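You operate a simulated robot arm through the tools that you are given. There is no shell and no other tool. Be economical: measure what you need, move in short steps, check, and stop when the job is done.

You run a simulated robot arm. Do the job below in one go: nothing can be reset, and whatever is moved stays where it is left.

Task
Run the bearing in the checker and feed it the grease that the display asks.
Fine: RUN with the cover closed, open the cover, move the bearing to the grease cup, lid on, FEED; leave it in the cup under the lid.

The check looks at the end state, three seconds after you hand in, the way a careful person would. Anything else that was tipped, shoved, dropped, spilled or broken makes it a failure. Lids that push on must go on centred and level and be pressed home; caps that screw on are set level and turned clockwise until they are tight.

Robot
A 7-joint arm with a two-finger parallel gripper, fixed in place. Base frame: the origin is at the foot of the arm, x ahead of it, y to its left, z up; the work surface is at about z = 0. Readings come in mm, degrees, newtons and seconds.
With the tool pointing down near the work surface it reaches from about 220 to 580 mm from the base axis. Its first joint turns from -66.0 to 66.0 degrees. Payload 2.5 kg.
Tool frame: the origin (TCP) lies between the finger pads and is the grasp point; the fingertips stand 23 mm ahead of it; z points along the fingers, y is the line along which they close. The gripper opens to 94 mm. The fingers are 38 mm wide and 10 mm thick; the gripper's body (54 by 96 mm) begins 39 mm behind the TCP.
Orientation is that of the tool frame in the base frame, as [roll, pitch, yaw] about the fixed x, y, z axes, in that order (R = Rz(yaw) Ry(pitch) Rx(roll)). With the fingers straight down and closing along the base's y, the tool's x points along the base's -x, its y along +y and its z along -z.

Tools
- The arm moves only by the tool nudge_tool. Its argument "series" is a list of rows, each a list of 6 numbers: the shift along the tool's x, y, z in mm, then the turn, a rotation vector about the tool's x, y, z in degrees. In form: [[x, y, z, ax, ay, az], ...]. A call has 1 to 12 rows; each row shifts and turns the commanded pose from where the row before left it, along the tool's axes as they then stand. "claw" is the opening, from 0 (shut) to 1 (fully open), set as the call begins (left out, the last holds). Rows are played at 5 a second. More than 50 mm and 8.6 degrees between two rows, or a gripper value outside its range, and nothing of the call is played. A pose out of reach is approached as far as the arm can. The call stops where the force on the tool passes 70 N (or 10 N more than at its start, if that is more) or the arm is blocked; 0.2 s more then pass. The fingers move at their own pace (about 108 mm/s each) and stop on an object; they squeeze with about 34 N. The grip force told is the motor's: it shows also when the fingers shut on nothing. Time passes only in rows, and 0.2 s behind the last, so rows that do not move let the fingers close. It gives the time, the measured TCP pose, the force on the tool (base axes), the opening and the grip force at its end, in the units of the frame above (readings bear some noise), with the torque about the TCP (base axes, N m) and any sound that the robot's microphone picked up.
- Cameras (640 x 400 px; columns grow to the right, rows downward): "scene" is fixed at [117.3, -403.8, 551]; the picture's right is [0.85, -0.52, 0.00], its down [-0.27, -0.44, -0.86] and it looks along [0.45, 0.73, -0.51] (base axes); focal length 366 px, centre (320, 200). "wrist" rides on the gripper at [86, 16, -74] in the tool frame; the picture's right is [-0.18, 0.98, 0.00], its down [-0.58, -0.11, -0.81] and it looks along [-0.79, -0.15, 0.59] (tool axes); focal length 243 px, centre (320, 200). There is no depth. A picture from a camera that has moved, and an enlarged one, comes with that camera's place and axes in the base frame and with its lens.
- get_image(camera): a new picture of that camera. It takes no simulated time.
- zoom(camera, box): a new picture of the part [left, top, right, bottom] of that camera's present view, enlarged. It takes no simulated time.
- hand_in(): hands the job in; it is judged then, once.

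Go step by step. Nothing tells you positions but the pictures and the camera data: compare them with the known pose of the tool, close in by small moves and look again before you grip or let go. The budget is 120 turns and 76 pictures, counting those below and the enlarged ones. Unless the task says otherwise, let go and move clear before handing in, and close with one line.

The tools are called after "Request:" as name(argument=value, ...) on one line, values as JSON. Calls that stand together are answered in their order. nudge_tool: Moves the arm, as the interface text tells. Its arguments: {"type":"object","properties":{"series":{"type":"array"},"claw":{"type":"number"}},"required":["series"]} The other tools are called the same way: get_image (camera) takes a picture; zoom (camera, box) takes an enlarged picture of a part of a camera's view; hand_in () hands the job in.

At the start:

```text
t: 0.0
position: [384.9, 141.2, 305.9]
tool_rot: [-179.9, 0.0, 180.0]
ft_force: [-0.6, 0.2, 0.4]
torque: [0.0, 0.0, -0.03]
opening: 93.9
gripper_force: 0.0
```

scene: 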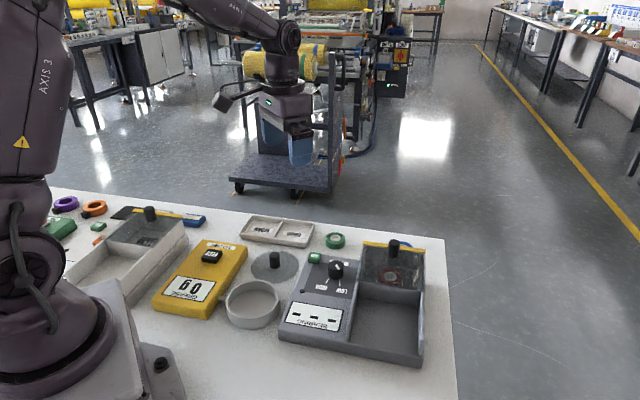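
wrist: 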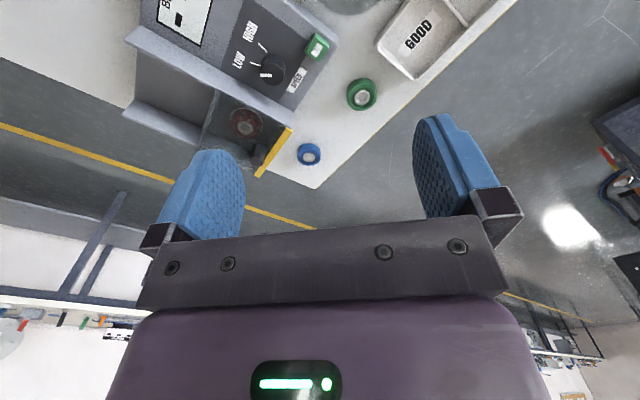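

The table holds a grey checker on the right with a sliding or hinged cover, a yellow scale or timer, and a round cup with a lid. I'll zoom in for details.

Request:
zoom(camera="scene", box=[270, 210, 450, 370])

Request:
zoom(camera="scene", box=[140, 200, 340, 340])

Request:
zoom(camera="scene", box=[40, 180, 220, 320])

```text
2.50 times, centred on (360, 290) of scene
camera zoom: at [117.3, -403.8, 551.0], right [0.85, -0.52, 0.0], down [-0.27, -0.44, -0.86], along [0.45, 0.73, -0.51], focal length 916 px, centre (220, -25)
```

zoom: 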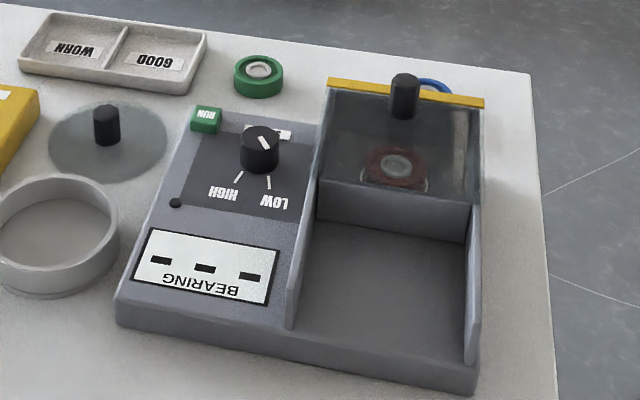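

```text
2.86 times, centred on (240, 270) of scene
camera zoom: at [117.3, -403.8, 551.0], right [0.85, -0.52, 0.0], down [-0.27, -0.44, -0.86], along [0.45, 0.73, -0.51], focal length 1047 px, centre (549, 0)
```

zoom: 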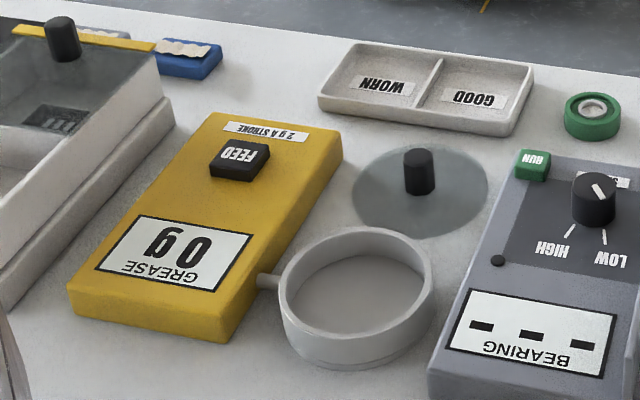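

```text
2.86 times, centred on (130, 250) of scene
camera zoom: at [117.3, -403.8, 551.0], right [0.85, -0.52, 0.0], down [-0.27, -0.44, -0.86], along [0.45, 0.73, -0.51], focal length 1047 px, centre (863, 57)
```

zoom: 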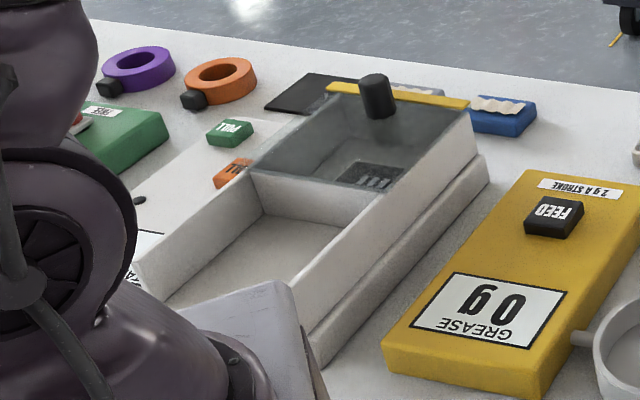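

The checker sits at roughly 45° yaw, with the bearing near (546, 12) under a clear cover. I'll zoom the wrist view to see the knob and cover.

Request:
zoom(camera="wrist", box=[120, 0, 400, 190])

Request:
zoom(camera="scene", box=[300, 240, 370, 290])

Request:
zoom(camera="scene", box=[350, 230, 430, 300])

```text
2.11 times, centred on (260, 95) of wrist
camera zoom: at [296.6, 156.6, 380.8], right [0.18, 0.98, 0.0], down [0.58, -0.11, 0.81], along [0.79, -0.15, -0.59], focal length 511 px, centre (446, 421)
```

zoom: 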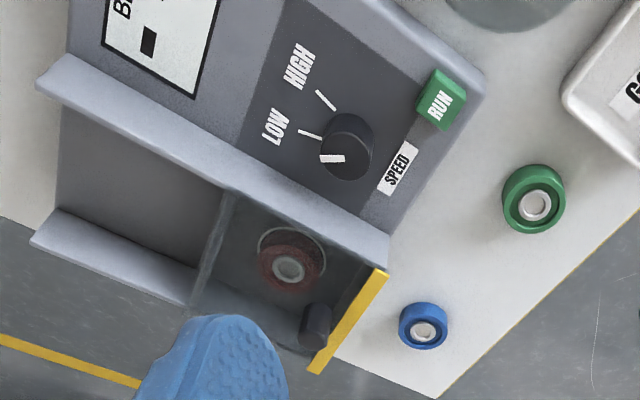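

```text
8.00 times, centred on (335, 265) of scene
camera zoom: at [117.3, -403.8, 551.0], right [0.85, -0.52, 0.0], down [-0.27, -0.44, -0.86], along [0.45, 0.73, -0.51], focal length 2931 px, centre (200, -320)
```

zoom: 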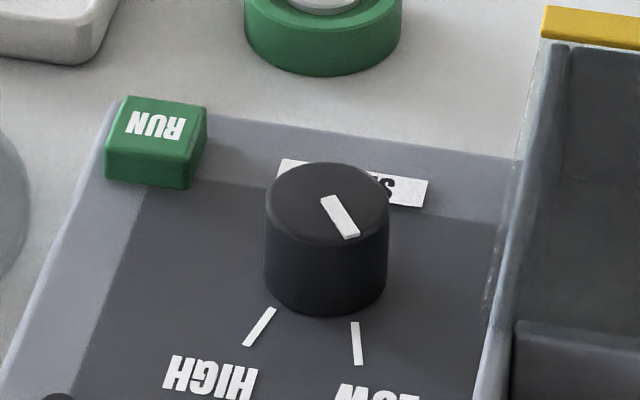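

```text
5.71 times, centred on (390, 265) of scene
camera zoom: at [117.3, -403.8, 551.0], right [0.85, -0.52, 0.0], down [-0.27, -0.44, -0.86], along [0.45, 0.73, -0.51], focal length 2094 px, centre (-80, -171)
```

zoom: 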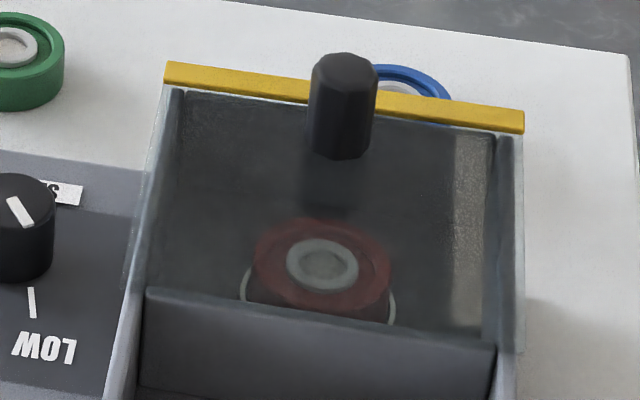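

RUN triangulates to about (430, 128, top at 38 mm). I'll close the fingers and go above it.

Request:
nudge_tool(series=[[-22, -7, 40, 0, 0, 0], [-23, -6, 45, 0, 0, 0], [0, 0, 45, 0, 0, 0], [0, 0, 45, 0, 0, 0], [0, 0, 35, 0, 0, 0], [0, 0, 0, 0, 0, 0], [0, 0, 0, 0, 0, 0]], claw=0)

Request:
zoom(camera="scene", box=[260, 200, 420, 300])

Request:
get_image(camera="wrist")

```text
refused: row 2 steps farther than a row can; nothing moved
```

```text
4.00 times, centred on (340, 250) of scene
camera zoom: at [117.3, -403.8, 551.0], right [0.85, -0.52, 0.0], down [-0.27, -0.44, -0.86], along [0.45, 0.73, -0.51], focal length 1466 px, centre (240, 0)
```

zoom: 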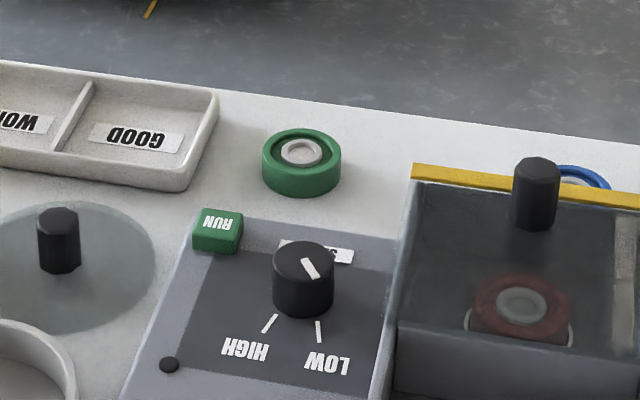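

```text
66 pictures are left
camera wrist: at [296.6, 156.6, 380.8], right [0.18, 0.98, 0.0], down [0.58, -0.11, 0.81], along [0.79, -0.15, -0.59], focal length 243 px, centre (320, 200)
```

wrist: 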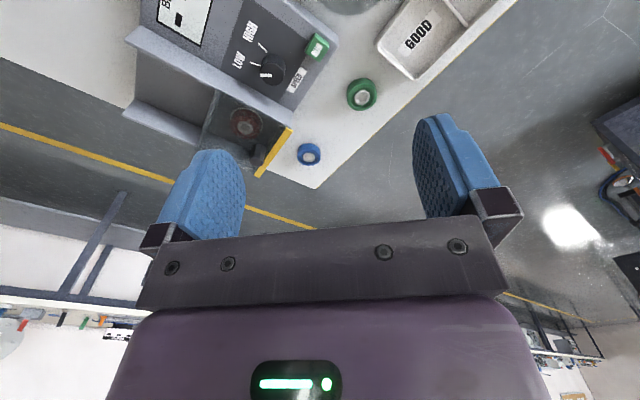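

Row 2 of that call was longer than 50 mm, so nothing moved. I'll split it into shorter steps.

Request:
nudge_tool(series=[[-22, -7, 40, 0, 0, 0], [-23, -6, 40, 0, 0, 0], [0, 0, 45, 0, 0, 0], [0, 0, 45, 0, 0, 0], [0, 0, 40, 0, 0, 0], [0, 0, 0, 0, 0, 0], [0, 0, 0, 0, 0, 0]], claw=0)

```text
t: 1.6
position: [427.7, 129.0, 94.5]
tool_rot: [180.0, 0.0, -179.9]
ft_force: [0.9, 0.0, 0.8]
torque: [0.01, -0.01, -0.01]
opening: 0.0
gripper_force: 34.1
```

Request:
zoom(camera="scene", box=[260, 200, 420, 300])

Request:
get_image(camera="wrist")

```text
4.00 times, centred on (340, 250) of scene
camera zoom: at [117.3, -403.8, 551.0], right [0.85, -0.52, 0.0], down [-0.27, -0.44, -0.86], along [0.45, 0.73, -0.51], focal length 1466 px, centre (240, 0)
```

zoom: 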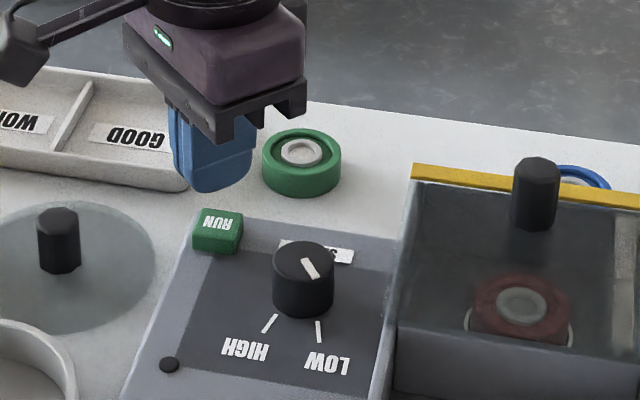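

```text
64 pictures are left
camera wrist: at [341.5, 142.7, 168.8], right [0.18, 0.98, 0.0], down [0.58, -0.11, 0.81], along [0.79, -0.15, -0.59], focal length 243 px, centre (320, 200)
```

wrist: 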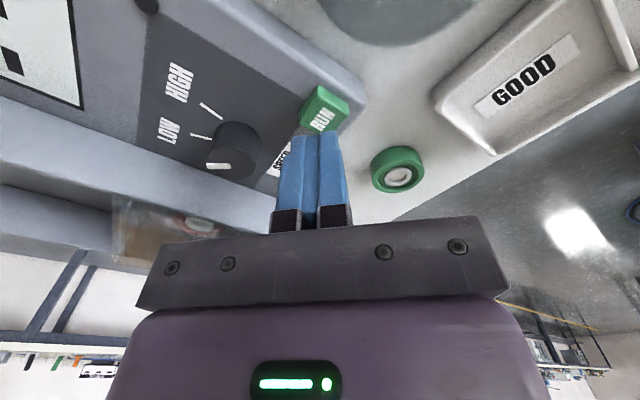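

The fingers are lined up over RUN. I'll press down in small steps.

Request:
nudge_tool(series=[[0, 0, 28, 0, 0, 0], [0, 0, 3, 0, 0, 0], [0, 0, 2, 0, 0, 0], [0, 0, 2, 0, 0, 0], [0, 0, 1, 0, 0, 0]])

```text
t: 2.8
position: [427.6, 128.8, 60.0]
tool_rot: [180.0, -0.1, -179.9]
ft_force: [-1.3, -2.0, 3.4]
torque: [0.0, 0.04, -0.03]
opening: 0.0
gripper_force: 34.0
heard: click
```

It clicked. I'll lift clear and read the display.

Request:
nudge_tool(series=[[0, 0, -30, 0, 0, 0], [0, 0, -40, 0, 0, 0], [0, 0, -40, 0, 0, 0], [0, 0, 0, 0, 0, 0], [0, 0, 0, 0, 0, 0], [0, 0, 0, 0, 0, 0], [0, 0, 0, 0, 0, 0]])

Request:
zoom(camera="scene", box=[270, 230, 430, 370])

```text
t: 4.4
position: [426.9, 129.1, 173.5]
tool_rot: [-179.9, 0.0, -180.0]
ft_force: [-0.3, 0.2, -0.6]
torque: [0.01, 0.0, 0.01]
opening: 0.0
gripper_force: 33.7
```

```text
2.86 times, centred on (350, 300) of scene
camera zoom: at [117.3, -403.8, 551.0], right [0.85, -0.52, 0.0], down [-0.27, -0.44, -0.86], along [0.45, 0.73, -0.51], focal length 1047 px, centre (234, -86)
```

zoom: 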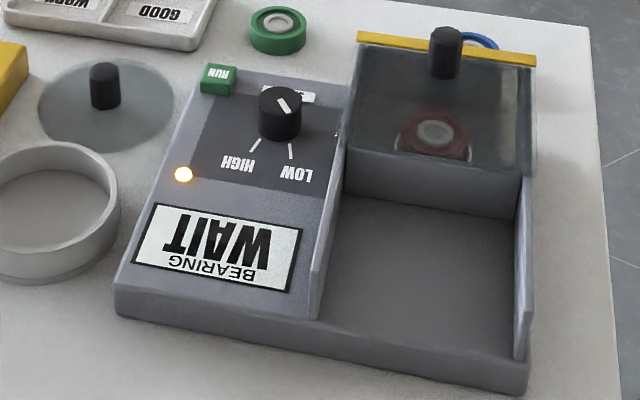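

The display says WAIT, so I'll let some time pass, moving toward a view of the cover meanwhile.

Request:
nudge_tool(series=[[40, -20, -20, 0, 0, 0], [40, -20, -20, 0, 0, 0], [0, 0, 0, 0, 0, 0], [0, 0, 0, 0, 0, 0], [0, 0, 0, 0, 0, 0], [0, 0, 0, 0, 0, 0], [0, 0, 0, 0, 0, 0], [0, 0, 0, 0, 0, 0], [0, 0, 0, 0, 0, 0], [0, 0, 0, 0, 0, 0], [0, 0, 0, 0, 0, 0], [0, 0, 0, 0, 0, 0]], claw=0.4)

Request:
nudge_tool(series=[[0, 0, 0, 0, 0, 0], [0, 0, 0, 0, 0, 0], [0, 0, 0, 0, 0, 0], [0, 0, 0, 0, 0, 0], [0, 0, 0, 0, 0, 0], [0, 0, 0, 0, 0, 0], [0, 0, 0, 0, 0, 0], [0, 0, 0, 0, 0, 0], [0, 0, 0, 0, 0, 0], [0, 0, 0, 0, 0, 0], [0, 0, 0, 0, 0, 0], [0, 0, 0, 0, 0, 0]])

Request:
zoom(camera="scene", box=[270, 230, 430, 370])

Request:
get_image(camera="wrist")

```text
t: 7.0
position: [348.9, 89.7, 210.6]
tool_rot: [-179.9, 0.1, -180.0]
ft_force: [0.3, 0.0, -1.0]
torque: [-0.01, 0.0, 0.03]
opening: 37.3
gripper_force: 0.1
```

```text
t: 9.6
position: [346.8, 89.1, 211.0]
tool_rot: [180.0, 0.0, 180.0]
ft_force: [0.2, -0.4, -0.7]
torque: [-0.03, 0.02, -0.01]
opening: 37.5
gripper_force: 0.0
```

```text
2.86 times, centred on (350, 300) of scene
camera zoom: at [117.3, -403.8, 551.0], right [0.85, -0.52, 0.0], down [-0.27, -0.44, -0.86], along [0.45, 0.73, -0.51], focal length 1047 px, centre (234, -86)
```

zoom: 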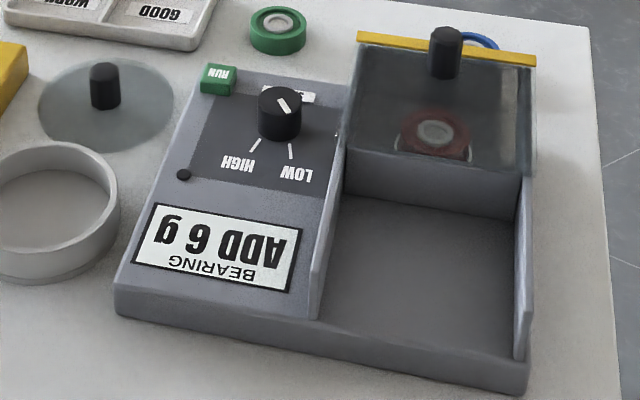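

```text
61 pictures are left
camera wrist: at [261.1, 104.1, 285.4], right [0.18, 0.98, 0.0], down [0.58, -0.11, 0.81], along [0.79, -0.15, -0.59], focal length 243 px, centre (320, 200)
```

wrist: 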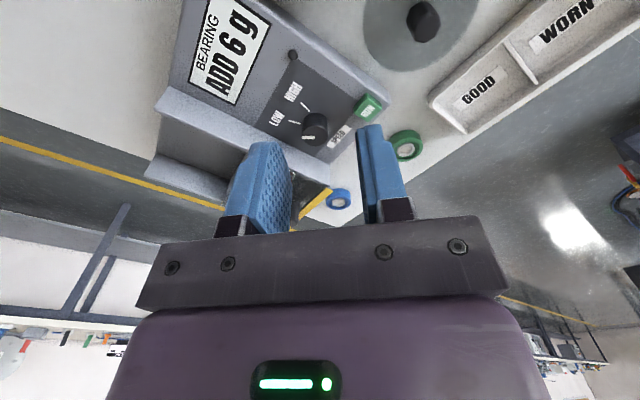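

The display asks for 6 g, which is 3 strokes of 2 g. Next I'll turn the tool about 45° to match the checker and look at the cover from its front.

Request:
nudge_tool(series=[[-32, -36, 0, 0, 0, 0], [-32, -36, 0, 0, 0, 0], [-32, -36, 0, 0, 0, 0], [-32, -36, 0, 0, 0, 0], [0, 0, 0, 0, 0, -7.5], [0, 0, 0, 0, 0, -7.5], [0, 0, 0, 0, 0, -7.5], [0, 0, 0, 0, 0, -7.5], [0, 0, 0, 0, 0, -7.5], [0, 0, 0, 0, 0, -7.5], [0, 0, 0, 0, 0, 0]], claw=0.5)

Request:
get_image(camera="wrist")

```text
t: 12.0
position: [477.6, -56.7, 210.1]
tool_rot: [-179.9, 0.0, -134.8]
ft_force: [0.2, -0.9, 0.0]
torque: [0.0, 0.0, -0.03]
opening: 47.1
gripper_force: 0.0
```

```text
60 pictures are left
camera wrist: at [404.2, -106.5, 284.8], right [-0.57, 0.82, 0.0], down [0.49, 0.34, 0.81], along [0.66, 0.46, -0.59], focal length 243 px, centre (320, 200)
```

wrist: 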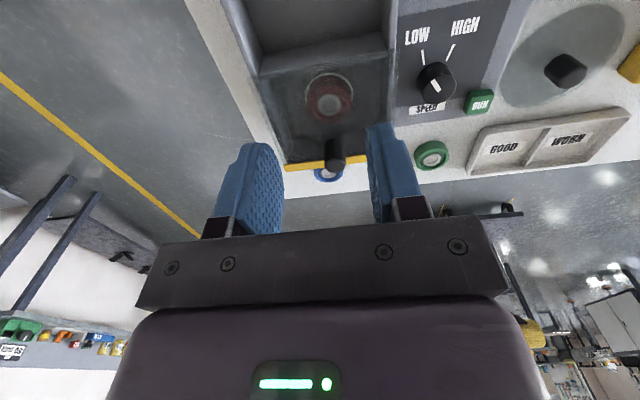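

Request:
zoom(camera="wrist", box=[200, 0, 500, 190])

```text
2.11 times, centred on (350, 95) of wrist
camera zoom: at [404.2, -106.5, 284.8], right [-0.57, 0.82, 0.0], down [0.49, 0.34, 0.81], along [0.66, 0.46, -0.59], focal length 511 px, centre (257, 421)
```

zoom: 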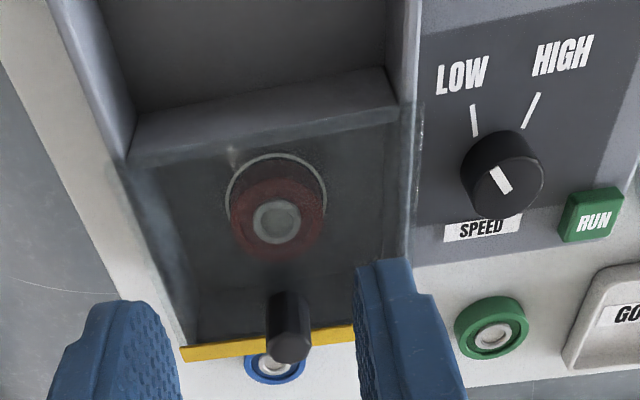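

The cover knob's top is near (543, 11, 108). I'll move above it and check the alignment.

Request:
nudge_tool(series=[[-47, 0.5, 10, 0, 0, 0], [-47, 0.8, 10, 0, 0, 0], [0, 0, 20, 0, 0, 0], [0, 0, 10, 0, 0, 0], [0, 0, 0, 0, 0, 0], [0, 0, 0, 0, 0, 0]], claw=0.6)

Request:
get_image(camera="wrist")

Request:
zoom(camera="scene", box=[320, 170, 460, 300])

```text
t: 13.4
position: [541.5, 12.4, 158.4]
tool_rot: [180.0, -0.1, -135.1]
ft_force: [0.7, -0.3, -0.3]
torque: [-0.02, 0.0, 0.02]
opening: 56.5
gripper_force: 0.0
```

```text
58 pictures are left
camera wrist: at [469.0, -39.2, 233.2], right [-0.56, 0.83, 0.0], down [0.49, 0.33, 0.81], along [0.67, 0.46, -0.59], focal length 243 px, centre (320, 200)
```

wrist: 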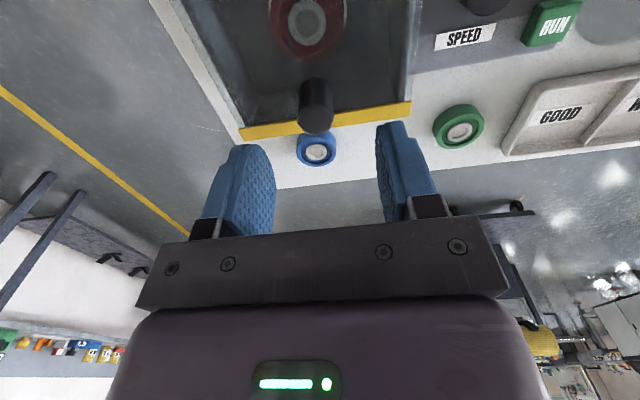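

```text
3.08 times, centred on (390, 235) of scene
camera zoom: at [117.3, -403.8, 551.0], right [0.85, -0.52, 0.0], down [-0.27, -0.44, -0.86], along [0.45, 0.73, -0.51], focal length 1127 px, centre (105, 92)
```

zoom: 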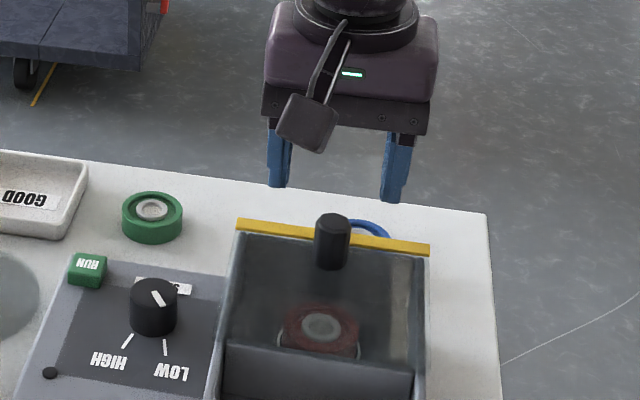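

The knob is at about (545.5, 11, top 109) and about 26 mm tall. I'll shift slightly, lower with the tips staying above the plate, and grip.

Request:
nudge_tool(series=[[-1.9, -3.5, 20, 0, 0, 0], [0, 0, 20, 0, 0, 0], [0, 0, 8, 0, 0, 0], [0, 0, 0, 0, 0, 0]])

Request:
zoom(camera="scene", box=[320, 170, 460, 300])

Request:
zoom(camera="wrist", box=[180, 0, 460, 240])

```text
t: 14.4
position: [545.8, 10.3, 111.9]
tool_rot: [179.9, 0.0, -135.1]
ft_force: [0.5, -0.6, 0.0]
torque: [-0.01, 0.0, 0.02]
opening: 56.3
gripper_force: 0.0
```

```text
3.08 times, centred on (390, 235) of scene
camera zoom: at [117.3, -403.8, 551.0], right [0.85, -0.52, 0.0], down [-0.27, -0.44, -0.86], along [0.45, 0.73, -0.51], focal length 1127 px, centre (105, 92)
```

zoom: 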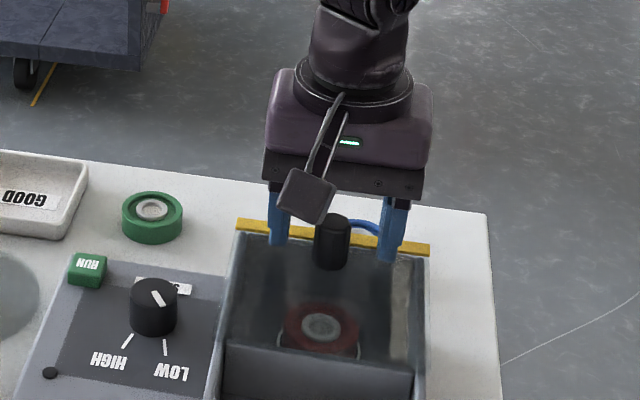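

```text
1.67 times, centred on (320, 120) of wrist
camera zoom: at [473.2, -40.2, 186.3], right [-0.56, 0.83, 0.0], down [0.49, 0.33, 0.81], along [0.67, 0.46, -0.59], focal length 404 px, centre (320, 333)
```

zoom: 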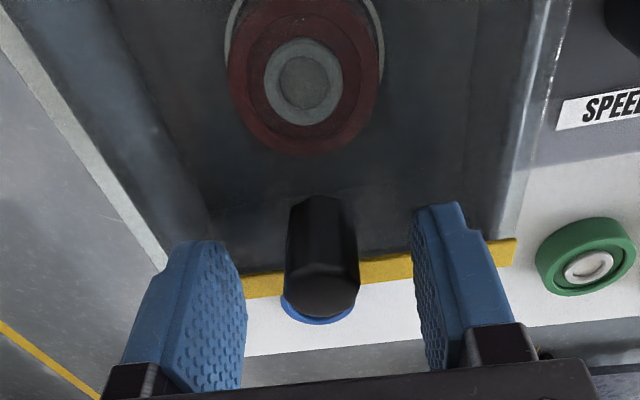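

The knob is between the fingers. I'll close on it.

Request:
nudge_tool(series=[[0, 0, 0, 0, 0, 0], [0, 0, 0, 0, 0, 0], [0, 0, 0, 0, 0, 0]], claw=0)

Request:
zoom(camera="scene", box=[320, 170, 460, 300])

```text
t: 15.2
position: [545.1, 10.7, 113.0]
tool_rot: [179.9, -0.2, -134.9]
ft_force: [-8.6, 2.9, 2.6]
torque: [-0.27, -0.35, -0.08]
opening: 21.8
gripper_force: 45.4
```

```text
3.08 times, centred on (390, 235) of scene
camera zoom: at [117.3, -403.8, 551.0], right [0.85, -0.52, 0.0], down [-0.27, -0.44, -0.86], along [0.45, 0.73, -0.51], focal length 1127 px, centre (105, 92)
```

zoom: 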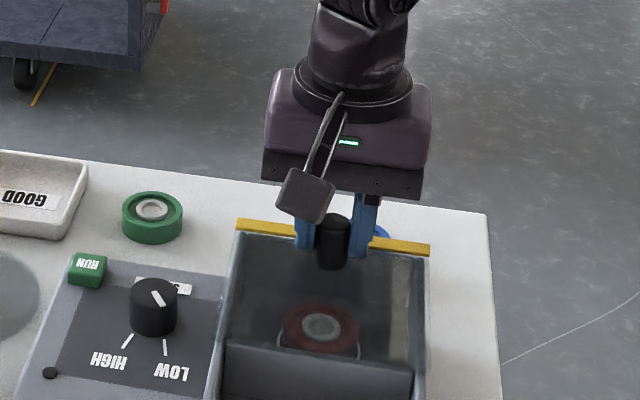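

I have the knob at 22 mm. I'll pull it toward the front, tool +x, to test that the cover slides.

Request:
nudge_tool(series=[[3, 0, 0, 0, 0, 0], [4, 0, 0, 0, 0, 0], [4, 0, 0, 0, 0, 0], [4, 0, 0, 0, 0, 0]])

Request:
zoom(camera="scene", box=[320, 170, 460, 300])

```text
t: 16.2
position: [534.7, 1.6, 111.5]
tool_rot: [-180.0, 0.0, -135.0]
ft_force: [-4.2, 4.5, -1.6]
torque: [-0.62, 0.01, 0.06]
opening: 21.8
gripper_force: 45.2
```

```text
3.08 times, centred on (390, 235) of scene
camera zoom: at [117.3, -403.8, 551.0], right [0.85, -0.52, 0.0], down [-0.27, -0.44, -0.86], along [0.45, 0.73, -0.51], focal length 1127 px, centre (105, 92)
```

zoom: 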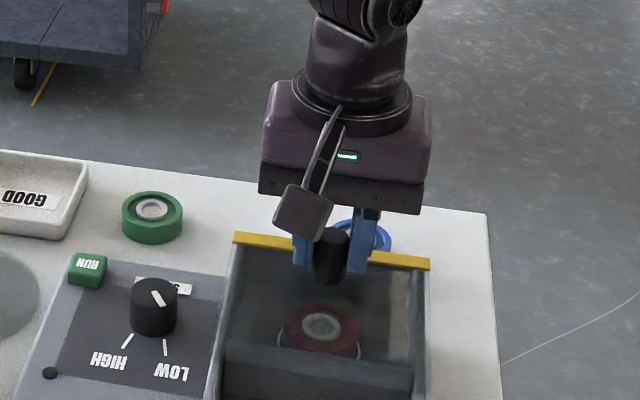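

The cover slides freely toward the front. I'll keep going.

Request:
nudge_tool(series=[[9, 0.5, 0, 0, 0, 0], [9, 0, 0, 0, 0, 0], [9, 0, 0, 0, 0, 0], [9, 0, 0, 0, 0, 0], [9, 0, 0, 0, 0, 0], [9, 0, 0, 0, 0, 0], [0, 0, 0, 0, 0, 0]])

Request:
zoom(camera="scene", box=[260, 200, 460, 370])

```text
t: 17.8
position: [495.0, -39.9, 110.4]
tool_rot: [-180.0, 0.0, -135.0]
ft_force: [5.6, -5.2, -5.3]
torque: [0.63, -0.08, 0.01]
opening: 21.4
gripper_force: 45.3
```

```text
2.35 times, centred on (360, 285) of scene
camera zoom: at [117.3, -403.9, 551.0], right [0.85, -0.53, 0.0], down [-0.27, -0.44, -0.86], along [0.45, 0.73, -0.51], focal length 862 px, centre (226, 0)
```

zoom: 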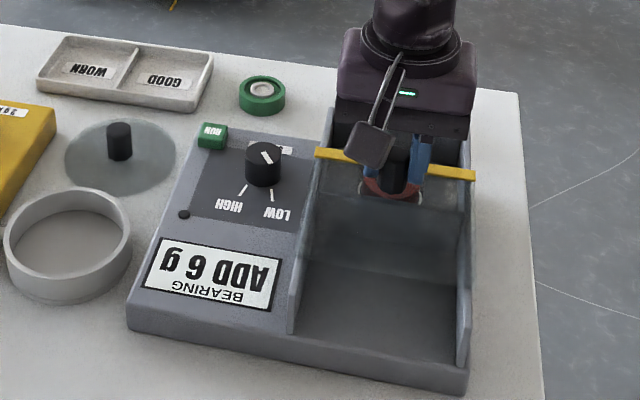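

Request:
nudge_tool(series=[[9, -0.5, 0, 0, 0, 0], [9, -0.2, 0, 0, 0, 0], [9, 0, 0, 0, 0, 0], [9, 0, 0, 0, 0, 0], [9, 0, 0, 0, 0, 0], [0, 0, 0, 0, 0, 0]])

Request:
zoom(camera="scene", box=[260, 200, 460, 370])

```text
t: 19.2
position: [469.5, -65.3, 115.6]
tool_rot: [-179.6, 0.9, -134.7]
ft_force: [35.8, 19.1, -7.4]
torque: [0.56, -0.34, 0.07]
opening: 21.8
gripper_force: 45.5
```

```text
2.35 times, centred on (360, 285) of scene
camera zoom: at [117.4, -403.8, 551.0], right [0.85, -0.52, 0.0], down [-0.27, -0.44, -0.86], along [0.45, 0.73, -0.51], focal length 862 px, centre (226, 0)
```

zoom: 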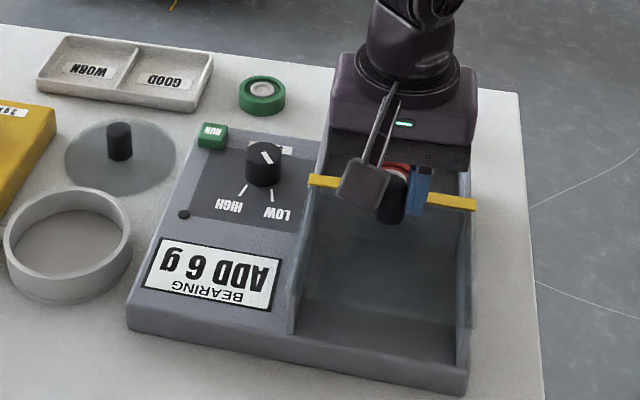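

The cover has reached its end stop after about 107 mm of travel. I'll relax the command, release and rise.

Request:
nudge_tool(series=[[-4, 0, 0, 0, 0, 0], [-4, 0, 0, 0, 0, 0], [0, 0, 0, 0, 0, 0]])

Request:
nudge_tool(series=[[0, 0, 0, 0, 0, 0], [0, 0, 0, 0, 0, 0], [0, 0, -40, 0, 0, 0], [0, 0, -40, 0, 0, 0], [0, 0, -20, 0, 0, 0], [30, 0, 0, 0, 0, 0], [0, 0, 0, 0, 0, 0]], claw=0.55)

Request:
zoom(camera="scene", box=[300, 200, 460, 330])

Request:
zoom(camera="wrist", box=[180, 0, 480, 200])

```text
t: 20.0
position: [470.4, -64.8, 116.2]
tool_rot: [-179.9, 0.0, -135.0]
ft_force: [-10.8, 10.8, 50.0]
torque: [0.06, 1.58, 0.05]
opening: 21.7
gripper_force: 44.9
```

```text
t: 21.6
position: [450.2, -86.4, 213.0]
tool_rot: [179.9, 0.0, -135.0]
ft_force: [-0.3, 0.0, 0.8]
torque: [0.02, 0.03, -0.01]
opening: 51.7
gripper_force: 0.0
```

```text
3.08 times, centred on (380, 265) of scene
camera zoom: at [117.3, -403.8, 551.0], right [0.85, -0.53, 0.0], down [-0.27, -0.44, -0.86], along [0.45, 0.73, -0.51], focal length 1127 px, centre (135, 0)
```

zoom: 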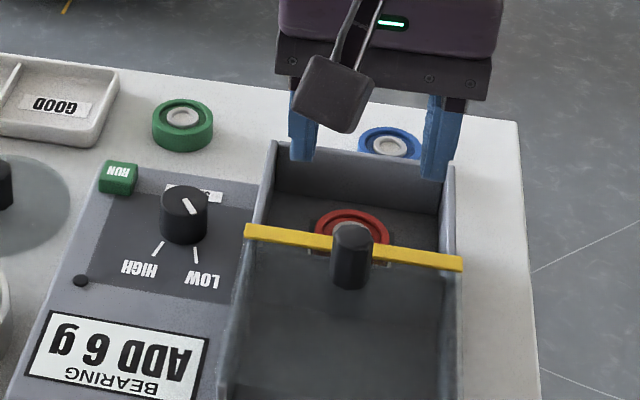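

```text
2.00 times, centred on (330, 100) of wrist
camera zoom: at [376.7, -136.8, 288.0], right [-0.56, 0.83, 0.0], down [0.49, 0.33, 0.81], along [0.67, 0.46, -0.59], focal length 485 px, centre (300, 400)
```

zoom: 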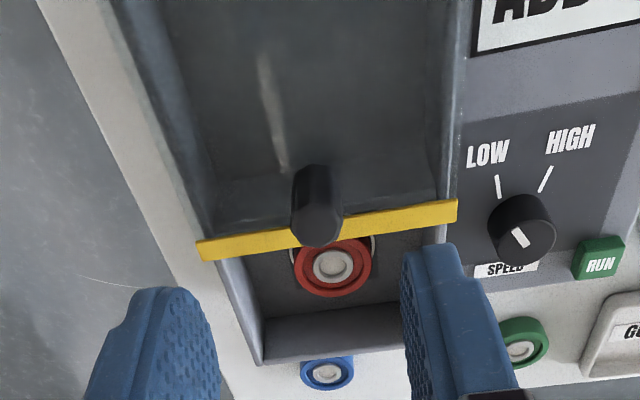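

The cover is open and the bearing is exposed. I'll hover over it to pin down its position.

Request:
nudge_tool(series=[[-35, 1.5, 0, 0, 0, 0], [-35, 1.5, 0, 0, 0, 0], [-35, 1.5, 0, 0, 0, 0], [0, 0, 25, 0, 0, 0], [0, 0, 0, 0, 0, 0]], claw=0.8)

Request:
zoom(camera="wrist", box=[180, 0, 480, 200])

Request:
zoom(camera="scene", box=[340, 210, 440, 290])

```text
t: 22.8
position: [520.9, -9.3, 188.7]
tool_rot: [-180.0, 0.0, -134.9]
ft_force: [-0.4, -1.3, -0.2]
torque: [0.01, -0.03, 0.01]
opening: 75.3
gripper_force: 0.0
```

```text
2.00 times, centred on (330, 100) of wrist
camera zoom: at [447.8, -60.5, 263.1], right [-0.56, 0.83, 0.0], down [0.49, 0.33, 0.81], along [0.67, 0.46, -0.59], focal length 485 px, centre (300, 400)
```

zoom: 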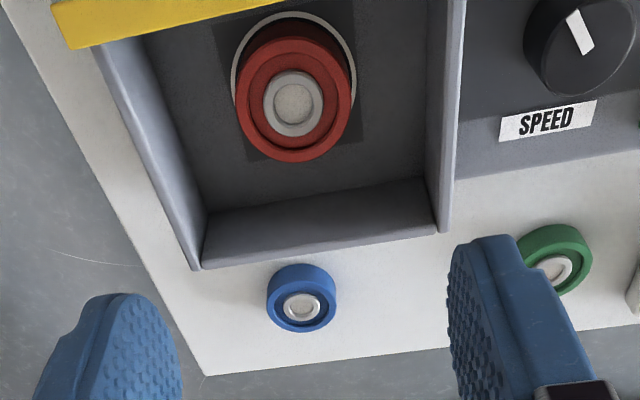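

```text
5.00 times, centred on (390, 250) of scene
camera zoom: at [117.3, -403.8, 551.0], right [0.85, -0.52, 0.0], down [-0.27, -0.44, -0.86], along [0.45, 0.73, -0.51], focal length 1832 px, centre (-30, -50)
```

zoom: 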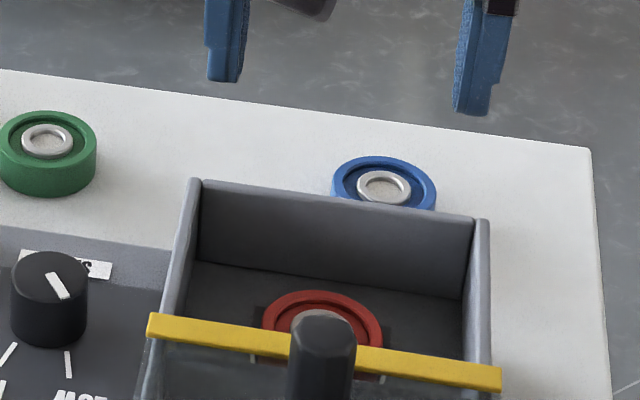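

The bearing's top is near (521.5, -13, 49), with a diameter of about 46 mm. I'll turn the tool to yaw -170 so the wrist camera clears the cover knob, then come down above it.

Request:
nudge_tool(series=[[0, 0, 0, 0, 0, 7], [0, 0, 0, 0, 0, 7], [0, 0, 0, 0, 0, 7], [0, 0, 0, 0, 0, 7], [0, 0, 0, 0, 0, 7], [0, -3.5, 35, 0, 0, 0], [0, 0, 35, 0, 0, 0], [0, 0, 0, 0, 0, 0]], claw=0.68)

Request:
get_image(camera="wrist")

Request:
zoom(camera="scene", box=[320, 170, 460, 300])

```text
t: 24.6
position: [521.8, -12.6, 116.6]
tool_rot: [-180.0, 0.1, -170.0]
ft_force: [-1.1, 0.2, -1.0]
torque: [-0.01, -0.01, 0.02]
opening: 64.0
gripper_force: 0.1
```

```text
46 pictures are left
camera wrist: at [433.0, -11.6, 191.0], right [0.01, 1.0, 0.0], down [0.59, -0.01, 0.81], along [0.81, -0.01, -0.59], focal length 243 px, centre (320, 200)
```

wrist: 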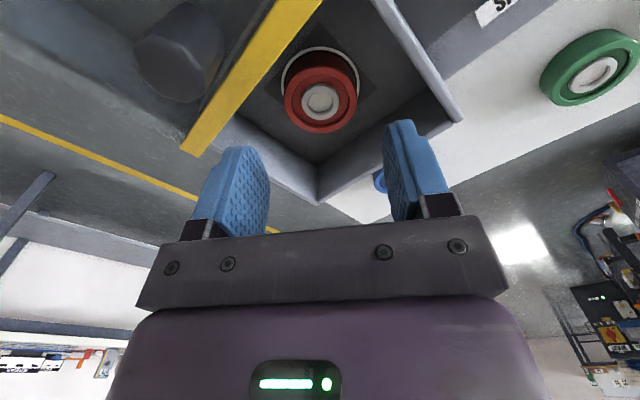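

```text
3.08 times, centred on (390, 235) of scene
camera zoom: at [117.3, -403.8, 551.0], right [0.85, -0.52, 0.0], down [-0.27, -0.44, -0.86], along [0.45, 0.73, -0.51], focal length 1127 px, centre (105, 92)
```

zoom: 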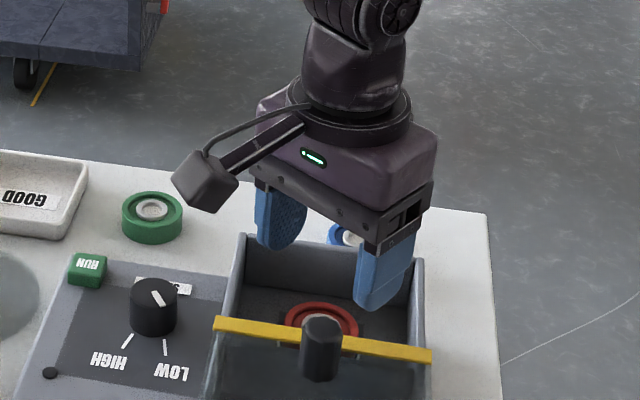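

The bearing is centred under the tool. I'll lower into the well carefully.

Request:
nudge_tool(series=[[0, 0, 20, 0, 0, 0], [0, 0, 15, 0, 0, 0], [0, 0, 12, 0, 0, 0], [0, 0, 6, 0, 0, 0], [0, 0, 6, 0, 0, 0], [0, 0, 0, 0, 0, 0]])

Request:
zoom(camera="wrist", box=[160, 0, 480, 230])

Request:
zoom(camera="scene", box=[320, 170, 460, 300])

```text
t: 25.5
position: [527.4, -8.5, 81.8]
tool_rot: [-179.9, 1.3, -169.8]
ft_force: [-1.4, 1.6, 7.1]
torque: [-0.27, 0.07, -0.09]
opening: 63.0
gripper_force: 0.1
stopped in row 4: the force on the tool passed its limit at 80 N (the readings are from after the stop); the commanded pose is now the measured one
```

```text
1.74 times, centred on (320, 115) of wrist
camera zoom: at [437.7, -9.0, 153.5], right [0.01, 1.0, 0.0], down [0.57, -0.01, 0.82], along [0.82, -0.01, -0.57], focal length 422 px, centre (320, 348)
```

zoom: 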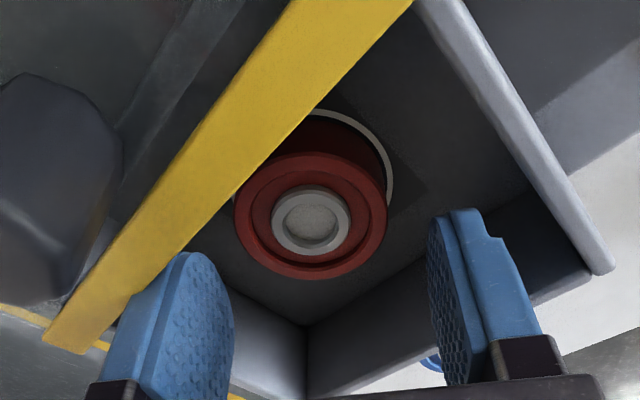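

```text
3.08 times, centred on (390, 235) of scene
camera zoom: at [117.2, -403.8, 551.0], right [0.85, -0.53, 0.0], down [-0.27, -0.44, -0.86], along [0.45, 0.73, -0.51], focal length 1127 px, centre (105, 92)
```

zoom: 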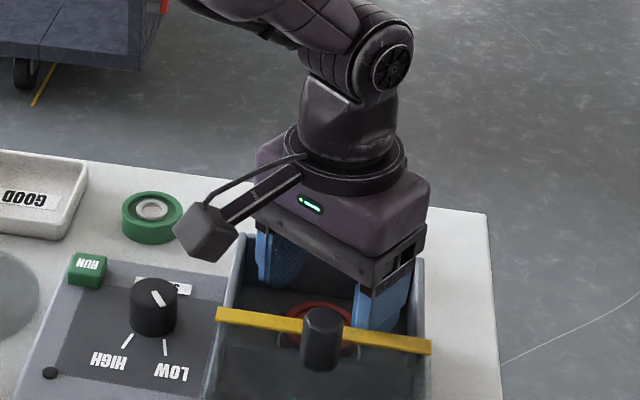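

A finger caught the cover's yellow strip and nudged the cover a few mm back. The bearing hasn't moved. I'll go up, level the tool, turn square to the rails and push the cover fully open again by its knob.

Request:
nudge_tool(series=[[0, 0, -15, 0, 1.3, 0], [0, 0, -35, 0, 0, 0], [0, 0, -30, 0, 0, 0], [0, 0, 0, 0, 0, -7], [0, 0, 0, 0, 0, -7], [0, 0, 0, 0, 0, -7], [0, 0, 0, 0, 0, -7], [0, 0, 0, 0, 0, -7], [15, 0, 20, 0, 0, 0], [0, 0, 10, 0, 0, 0], [0, 0, 0, 0, 0, 0]], claw=0)

Request:
zoom(camera="wrist", box=[160, 0, 480, 230])

Request:
zoom(camera="scene", box=[310, 200, 450, 320])

```text
t: 27.9
position: [517.0, -18.6, 130.3]
tool_rot: [-179.9, -0.2, -135.0]
ft_force: [-0.3, -0.4, 0.5]
torque: [0.02, 0.0, -0.03]
opening: 0.2
gripper_force: 33.9
```

```text
1.74 times, centred on (320, 115) of wrist
camera zoom: at [444.3, -69.4, 205.1], right [-0.57, 0.82, 0.0], down [0.49, 0.34, 0.8], along [0.66, 0.46, -0.59], focal length 422 px, centre (320, 348)
```

zoom: 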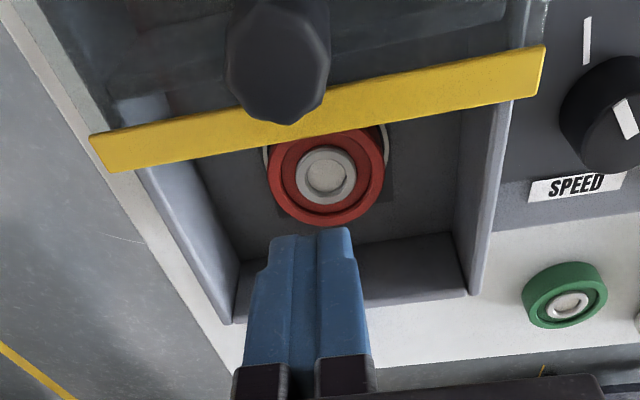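

```text
3.33 times, centred on (380, 260) of scene
camera zoom: at [117.3, -403.8, 551.0], right [0.85, -0.52, 0.0], down [-0.27, -0.44, -0.86], along [0.45, 0.73, -0.51], focal length 1221 px, centre (120, 0)
```

zoom: 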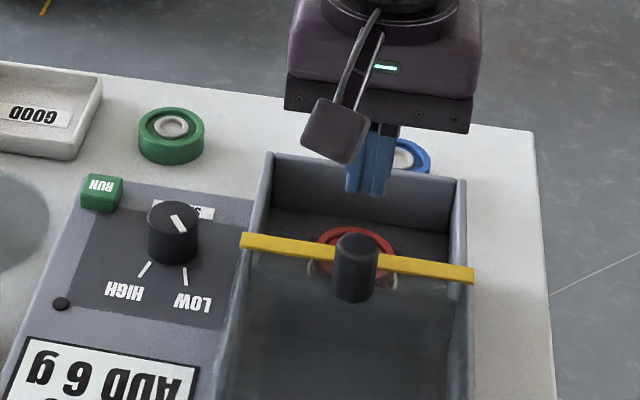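

The tool is in line with the knob. I'll lower a little and push the knob back to its end stop.

Request:
nudge_tool(series=[[0, 0, 10, 0, 0, 0], [8, 0, 0, 0, 0, 0], [8, 0, 0, 0, 0, 0], [8, 0, 0, 0, 0, 0], [6, 0, 0, 0, 0, 0], [4, 0, 0, 0, 0, 0], [3, 0, 0, 0, 0, 0], [0, 0, 0, 0, 0, 0]])

Request:
zoom(camera="scene", box=[310, 200, 450, 320])

```text
t: 29.7
position: [492.1, -43.3, 120.1]
tool_rot: [-179.8, 0.5, -134.7]
ft_force: [26.5, 16.9, -10.1]
torque: [0.41, -0.38, 0.11]
opening: 0.2
gripper_force: 33.8
```

```text
3.33 times, centred on (380, 260) of scene
camera zoom: at [117.4, -403.8, 551.0], right [0.85, -0.52, 0.0], down [-0.27, -0.44, -0.86], along [0.45, 0.73, -0.51], focal length 1221 px, centre (120, 0)
```

zoom: 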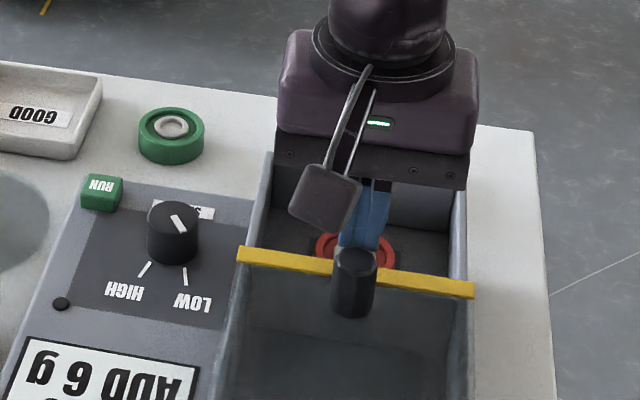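

The cover is back at its end stop. Now I'll rise, set yaw -155 and approach the bearing with a smaller opening.

Request:
nudge_tool(series=[[-15, 0, 0, 0, 0, 0], [-27, 0, -20, 0, 0, 0], [0, 0, 0, 0, 0, 7], [0, 0, 0, 0, 0, 7], [0, 0, 0, 0, 0, 7], [0, 0, 0, 0, 0, 0], [0, 0, 0, 0, 0, 0]], claw=0.62)

Request:
zoom(camera="wrist", box=[160, 0, 480, 230])

```text
t: 31.3
position: [520.3, -15.9, 140.1]
tool_rot: [-179.9, -0.2, -155.9]
ft_force: [-0.7, -0.7, 0.0]
torque: [-0.02, 0.0, -0.01]
opening: 58.5
gripper_force: 0.2
```

```text
1.74 times, centred on (320, 115) of wrist
camera zoom: at [434.4, -36.9, 214.7], right [-0.23, 0.97, 0.0], down [0.58, 0.14, 0.81], along [0.78, 0.19, -0.59], focal length 422 px, centre (320, 348)
```

zoom: 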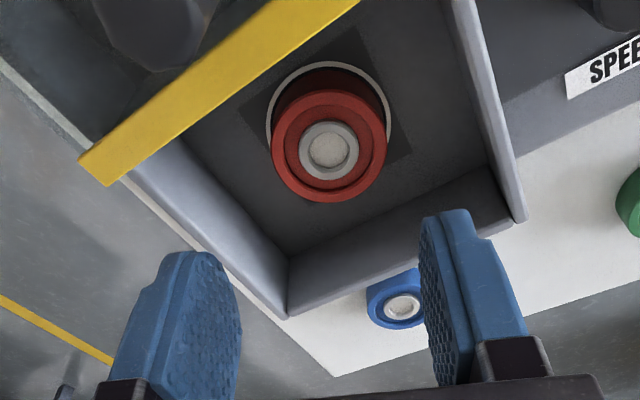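

Request:
nudge_tool(series=[[-1.3, 2.9, 20, 0, 0, 0], [0, 0, 20, 0, 0, 0], [0, 0, 15, 0, 0, 0], [0, 0, 10, 0, 0, 0], [0, 0, 8, 0, 0, 0], [0, 0, 8, 0, 0, 0], [0, 0, 0, 0, 0, 0]])

Request:
zoom(camera="wrist", box=[160, 0, 480, 230])

Request:
zoom(camera="scene", box=[310, 200, 450, 320])

```text
t: 32.9
position: [520.5, -14.5, 60.7]
tool_rot: [-179.8, -0.1, -155.9]
ft_force: [1.3, -0.6, -0.6]
torque: [0.0, 0.02, -0.03]
opening: 58.4
gripper_force: 0.0
```

```text
1.74 times, centred on (320, 115) of wrist
camera zoom: at [435.5, -34.8, 134.1], right [-0.23, 0.97, 0.0], down [0.58, 0.14, 0.81], along [0.78, 0.19, -0.59], focal length 422 px, centre (320, 348)
```

zoom: 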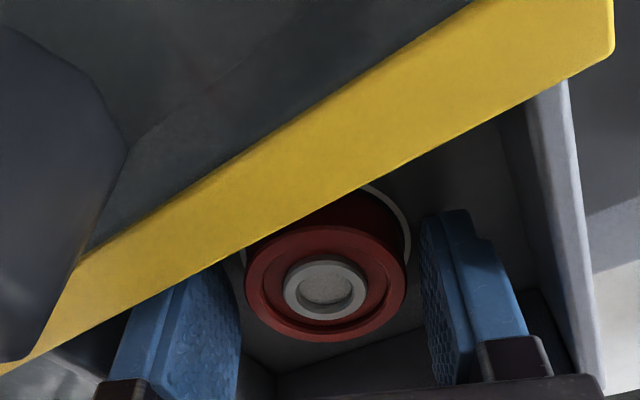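

```text
3.33 times, centred on (380, 260) of scene
camera zoom: at [117.3, -403.8, 551.0], right [0.85, -0.52, 0.0], down [-0.27, -0.44, -0.86], along [0.45, 0.73, -0.51], focal length 1221 px, centre (120, 0)
```

zoom: 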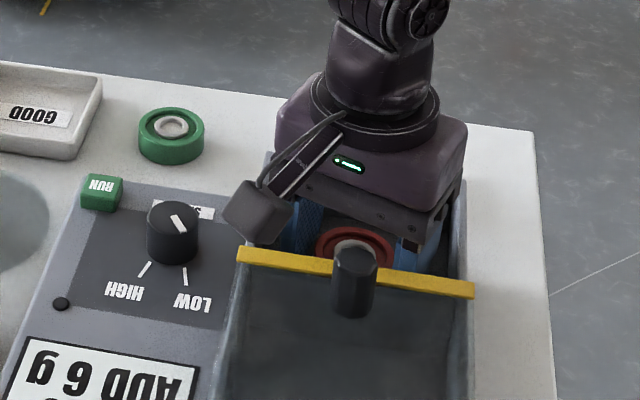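

The fingers straddle the bearing. I'll go down 4 mm more and close.

Request:
nudge_tool(series=[[0, 0, 4, 0, 0, 0], [0, 0, 0, 0, 0, 0]])

Request:
nudge_tool(series=[[0, 0, 0, 0, 0, 0], [0, 0, 0, 0, 0, 0], [0, 0, 0, 0, 0, 0]], claw=0.2)

```text
t: 33.5
position: [519.6, -13.0, 55.4]
tool_rot: [-179.9, -0.2, -155.9]
ft_force: [-0.6, -1.0, -0.3]
torque: [0.01, -0.04, 0.01]
opening: 58.5
gripper_force: 0.2
```

```text
t: 34.3
position: [521.1, -12.8, 56.9]
tool_rot: [-179.9, -0.2, -156.0]
ft_force: [0.0, -0.6, 0.5]
torque: [0.02, -0.02, 0.01]
opening: 46.4
gripper_force: 34.6
```

The bearing is held at 46.4 mm. I'll lift it straight up.

Request:
nudge_tool(series=[[0, 0, -5, 0, 0, 0], [0, 0, -10, 0, 0, 0], [0, 0, -25, 0, 0, 0], [0, 0, -40, 0, 0, 0], [0, 0, -40, 0, 0, 0], [0, 0, 0, 0, 0, 0]])

Request:
get_image(camera="scene")

Request:
zoom(camera="scene", box=[350, 150, 450, 260])

```text
t: 35.7
position: [520.3, -14.1, 176.8]
tool_rot: [-180.0, -0.1, -155.9]
ft_force: [0.2, 0.4, -1.8]
torque: [0.0, 0.0, 0.0]
opening: 46.6
gripper_force: 33.7
```

```text
36 pictures are left
```

scene: 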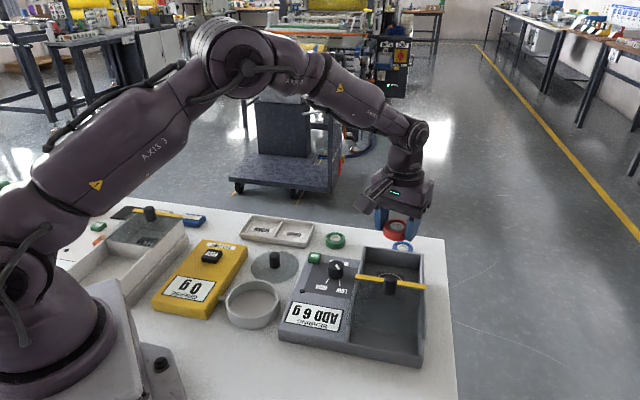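

```text
3.64 times, centred on (400, 205) of scene
camera zoom: at [117.3, -403.8, 551.0], right [0.85, -0.52, 0.0], down [-0.27, -0.44, -0.86], along [0.45, 0.73, -0.51], focal length 1332 px, centre (29, 182)
```

zoom: 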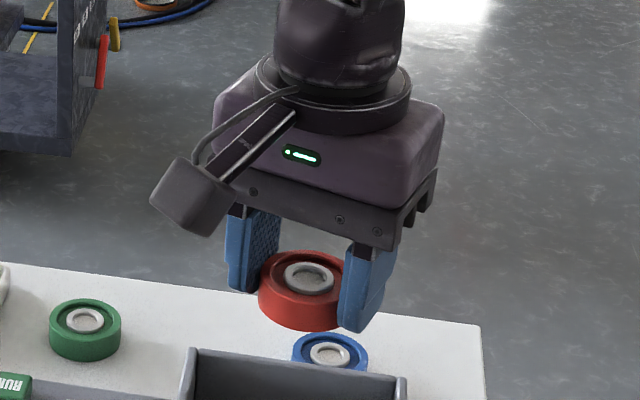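

The bearing is out. I'll carry it at height to above the grease cup, estimated at (270, 86).

Request:
nudge_tool(series=[[31.3, 32.2, 0, 0, 0, 0], [31.3, 32.2, 0, 0, 0, 0], [31.3, 32.2, 0, 0, 0, 0], [31.3, 32.2, 0, 0, 0, 0], [31.3, 32.2, 0, 0, 0, 0], [31.3, 32.2, 0, 0, 0, 0], [0, 0, 0, 0, 0, 0], [0, 0, 20, 0, 0, 0], [0, 0, 20, 0, 0, 0], [0, 0, 0, 0, 0, 0], [0, 0, 0, 0, 0, 0]])

Request:
get_image(camera="wrist")

Request:
zoom(camera="scene", box=[180, 200, 320, 340])

```text
t: 38.1
position: [271.2, 86.9, 134.7]
tool_rot: [-179.9, -0.2, -155.9]
ft_force: [-0.4, 0.2, 0.4]
torque: [-0.01, 0.01, 0.0]
opening: 46.7
gripper_force: 34.2
```

```text
34 pictures are left
camera wrist: at [185.2, 65.2, 209.9], right [-0.23, 0.97, 0.0], down [0.58, 0.14, 0.81], along [0.78, 0.19, -0.59], focal length 243 px, centre (320, 200)
```

wrist: 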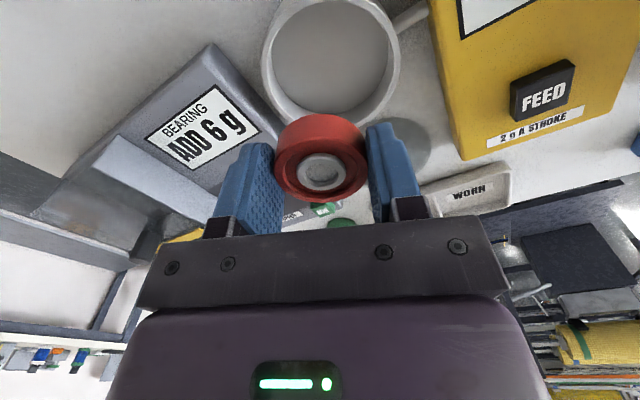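

```text
2.86 times, centred on (250, 270) of scene
camera zoom: at [117.3, -403.8, 551.0], right [0.85, -0.52, 0.0], down [-0.27, -0.44, -0.86], along [0.45, 0.73, -0.51], focal length 1047 px, centre (520, 0)
```

zoom: 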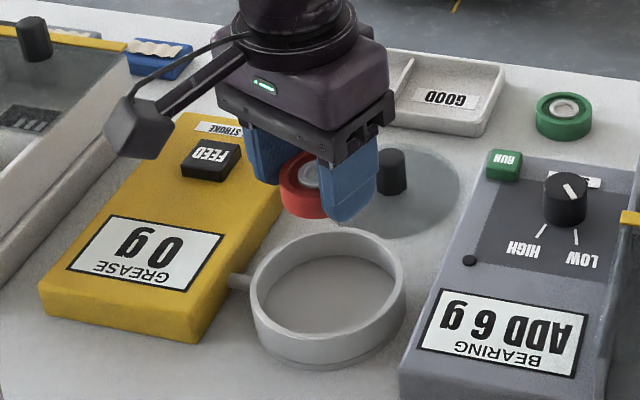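

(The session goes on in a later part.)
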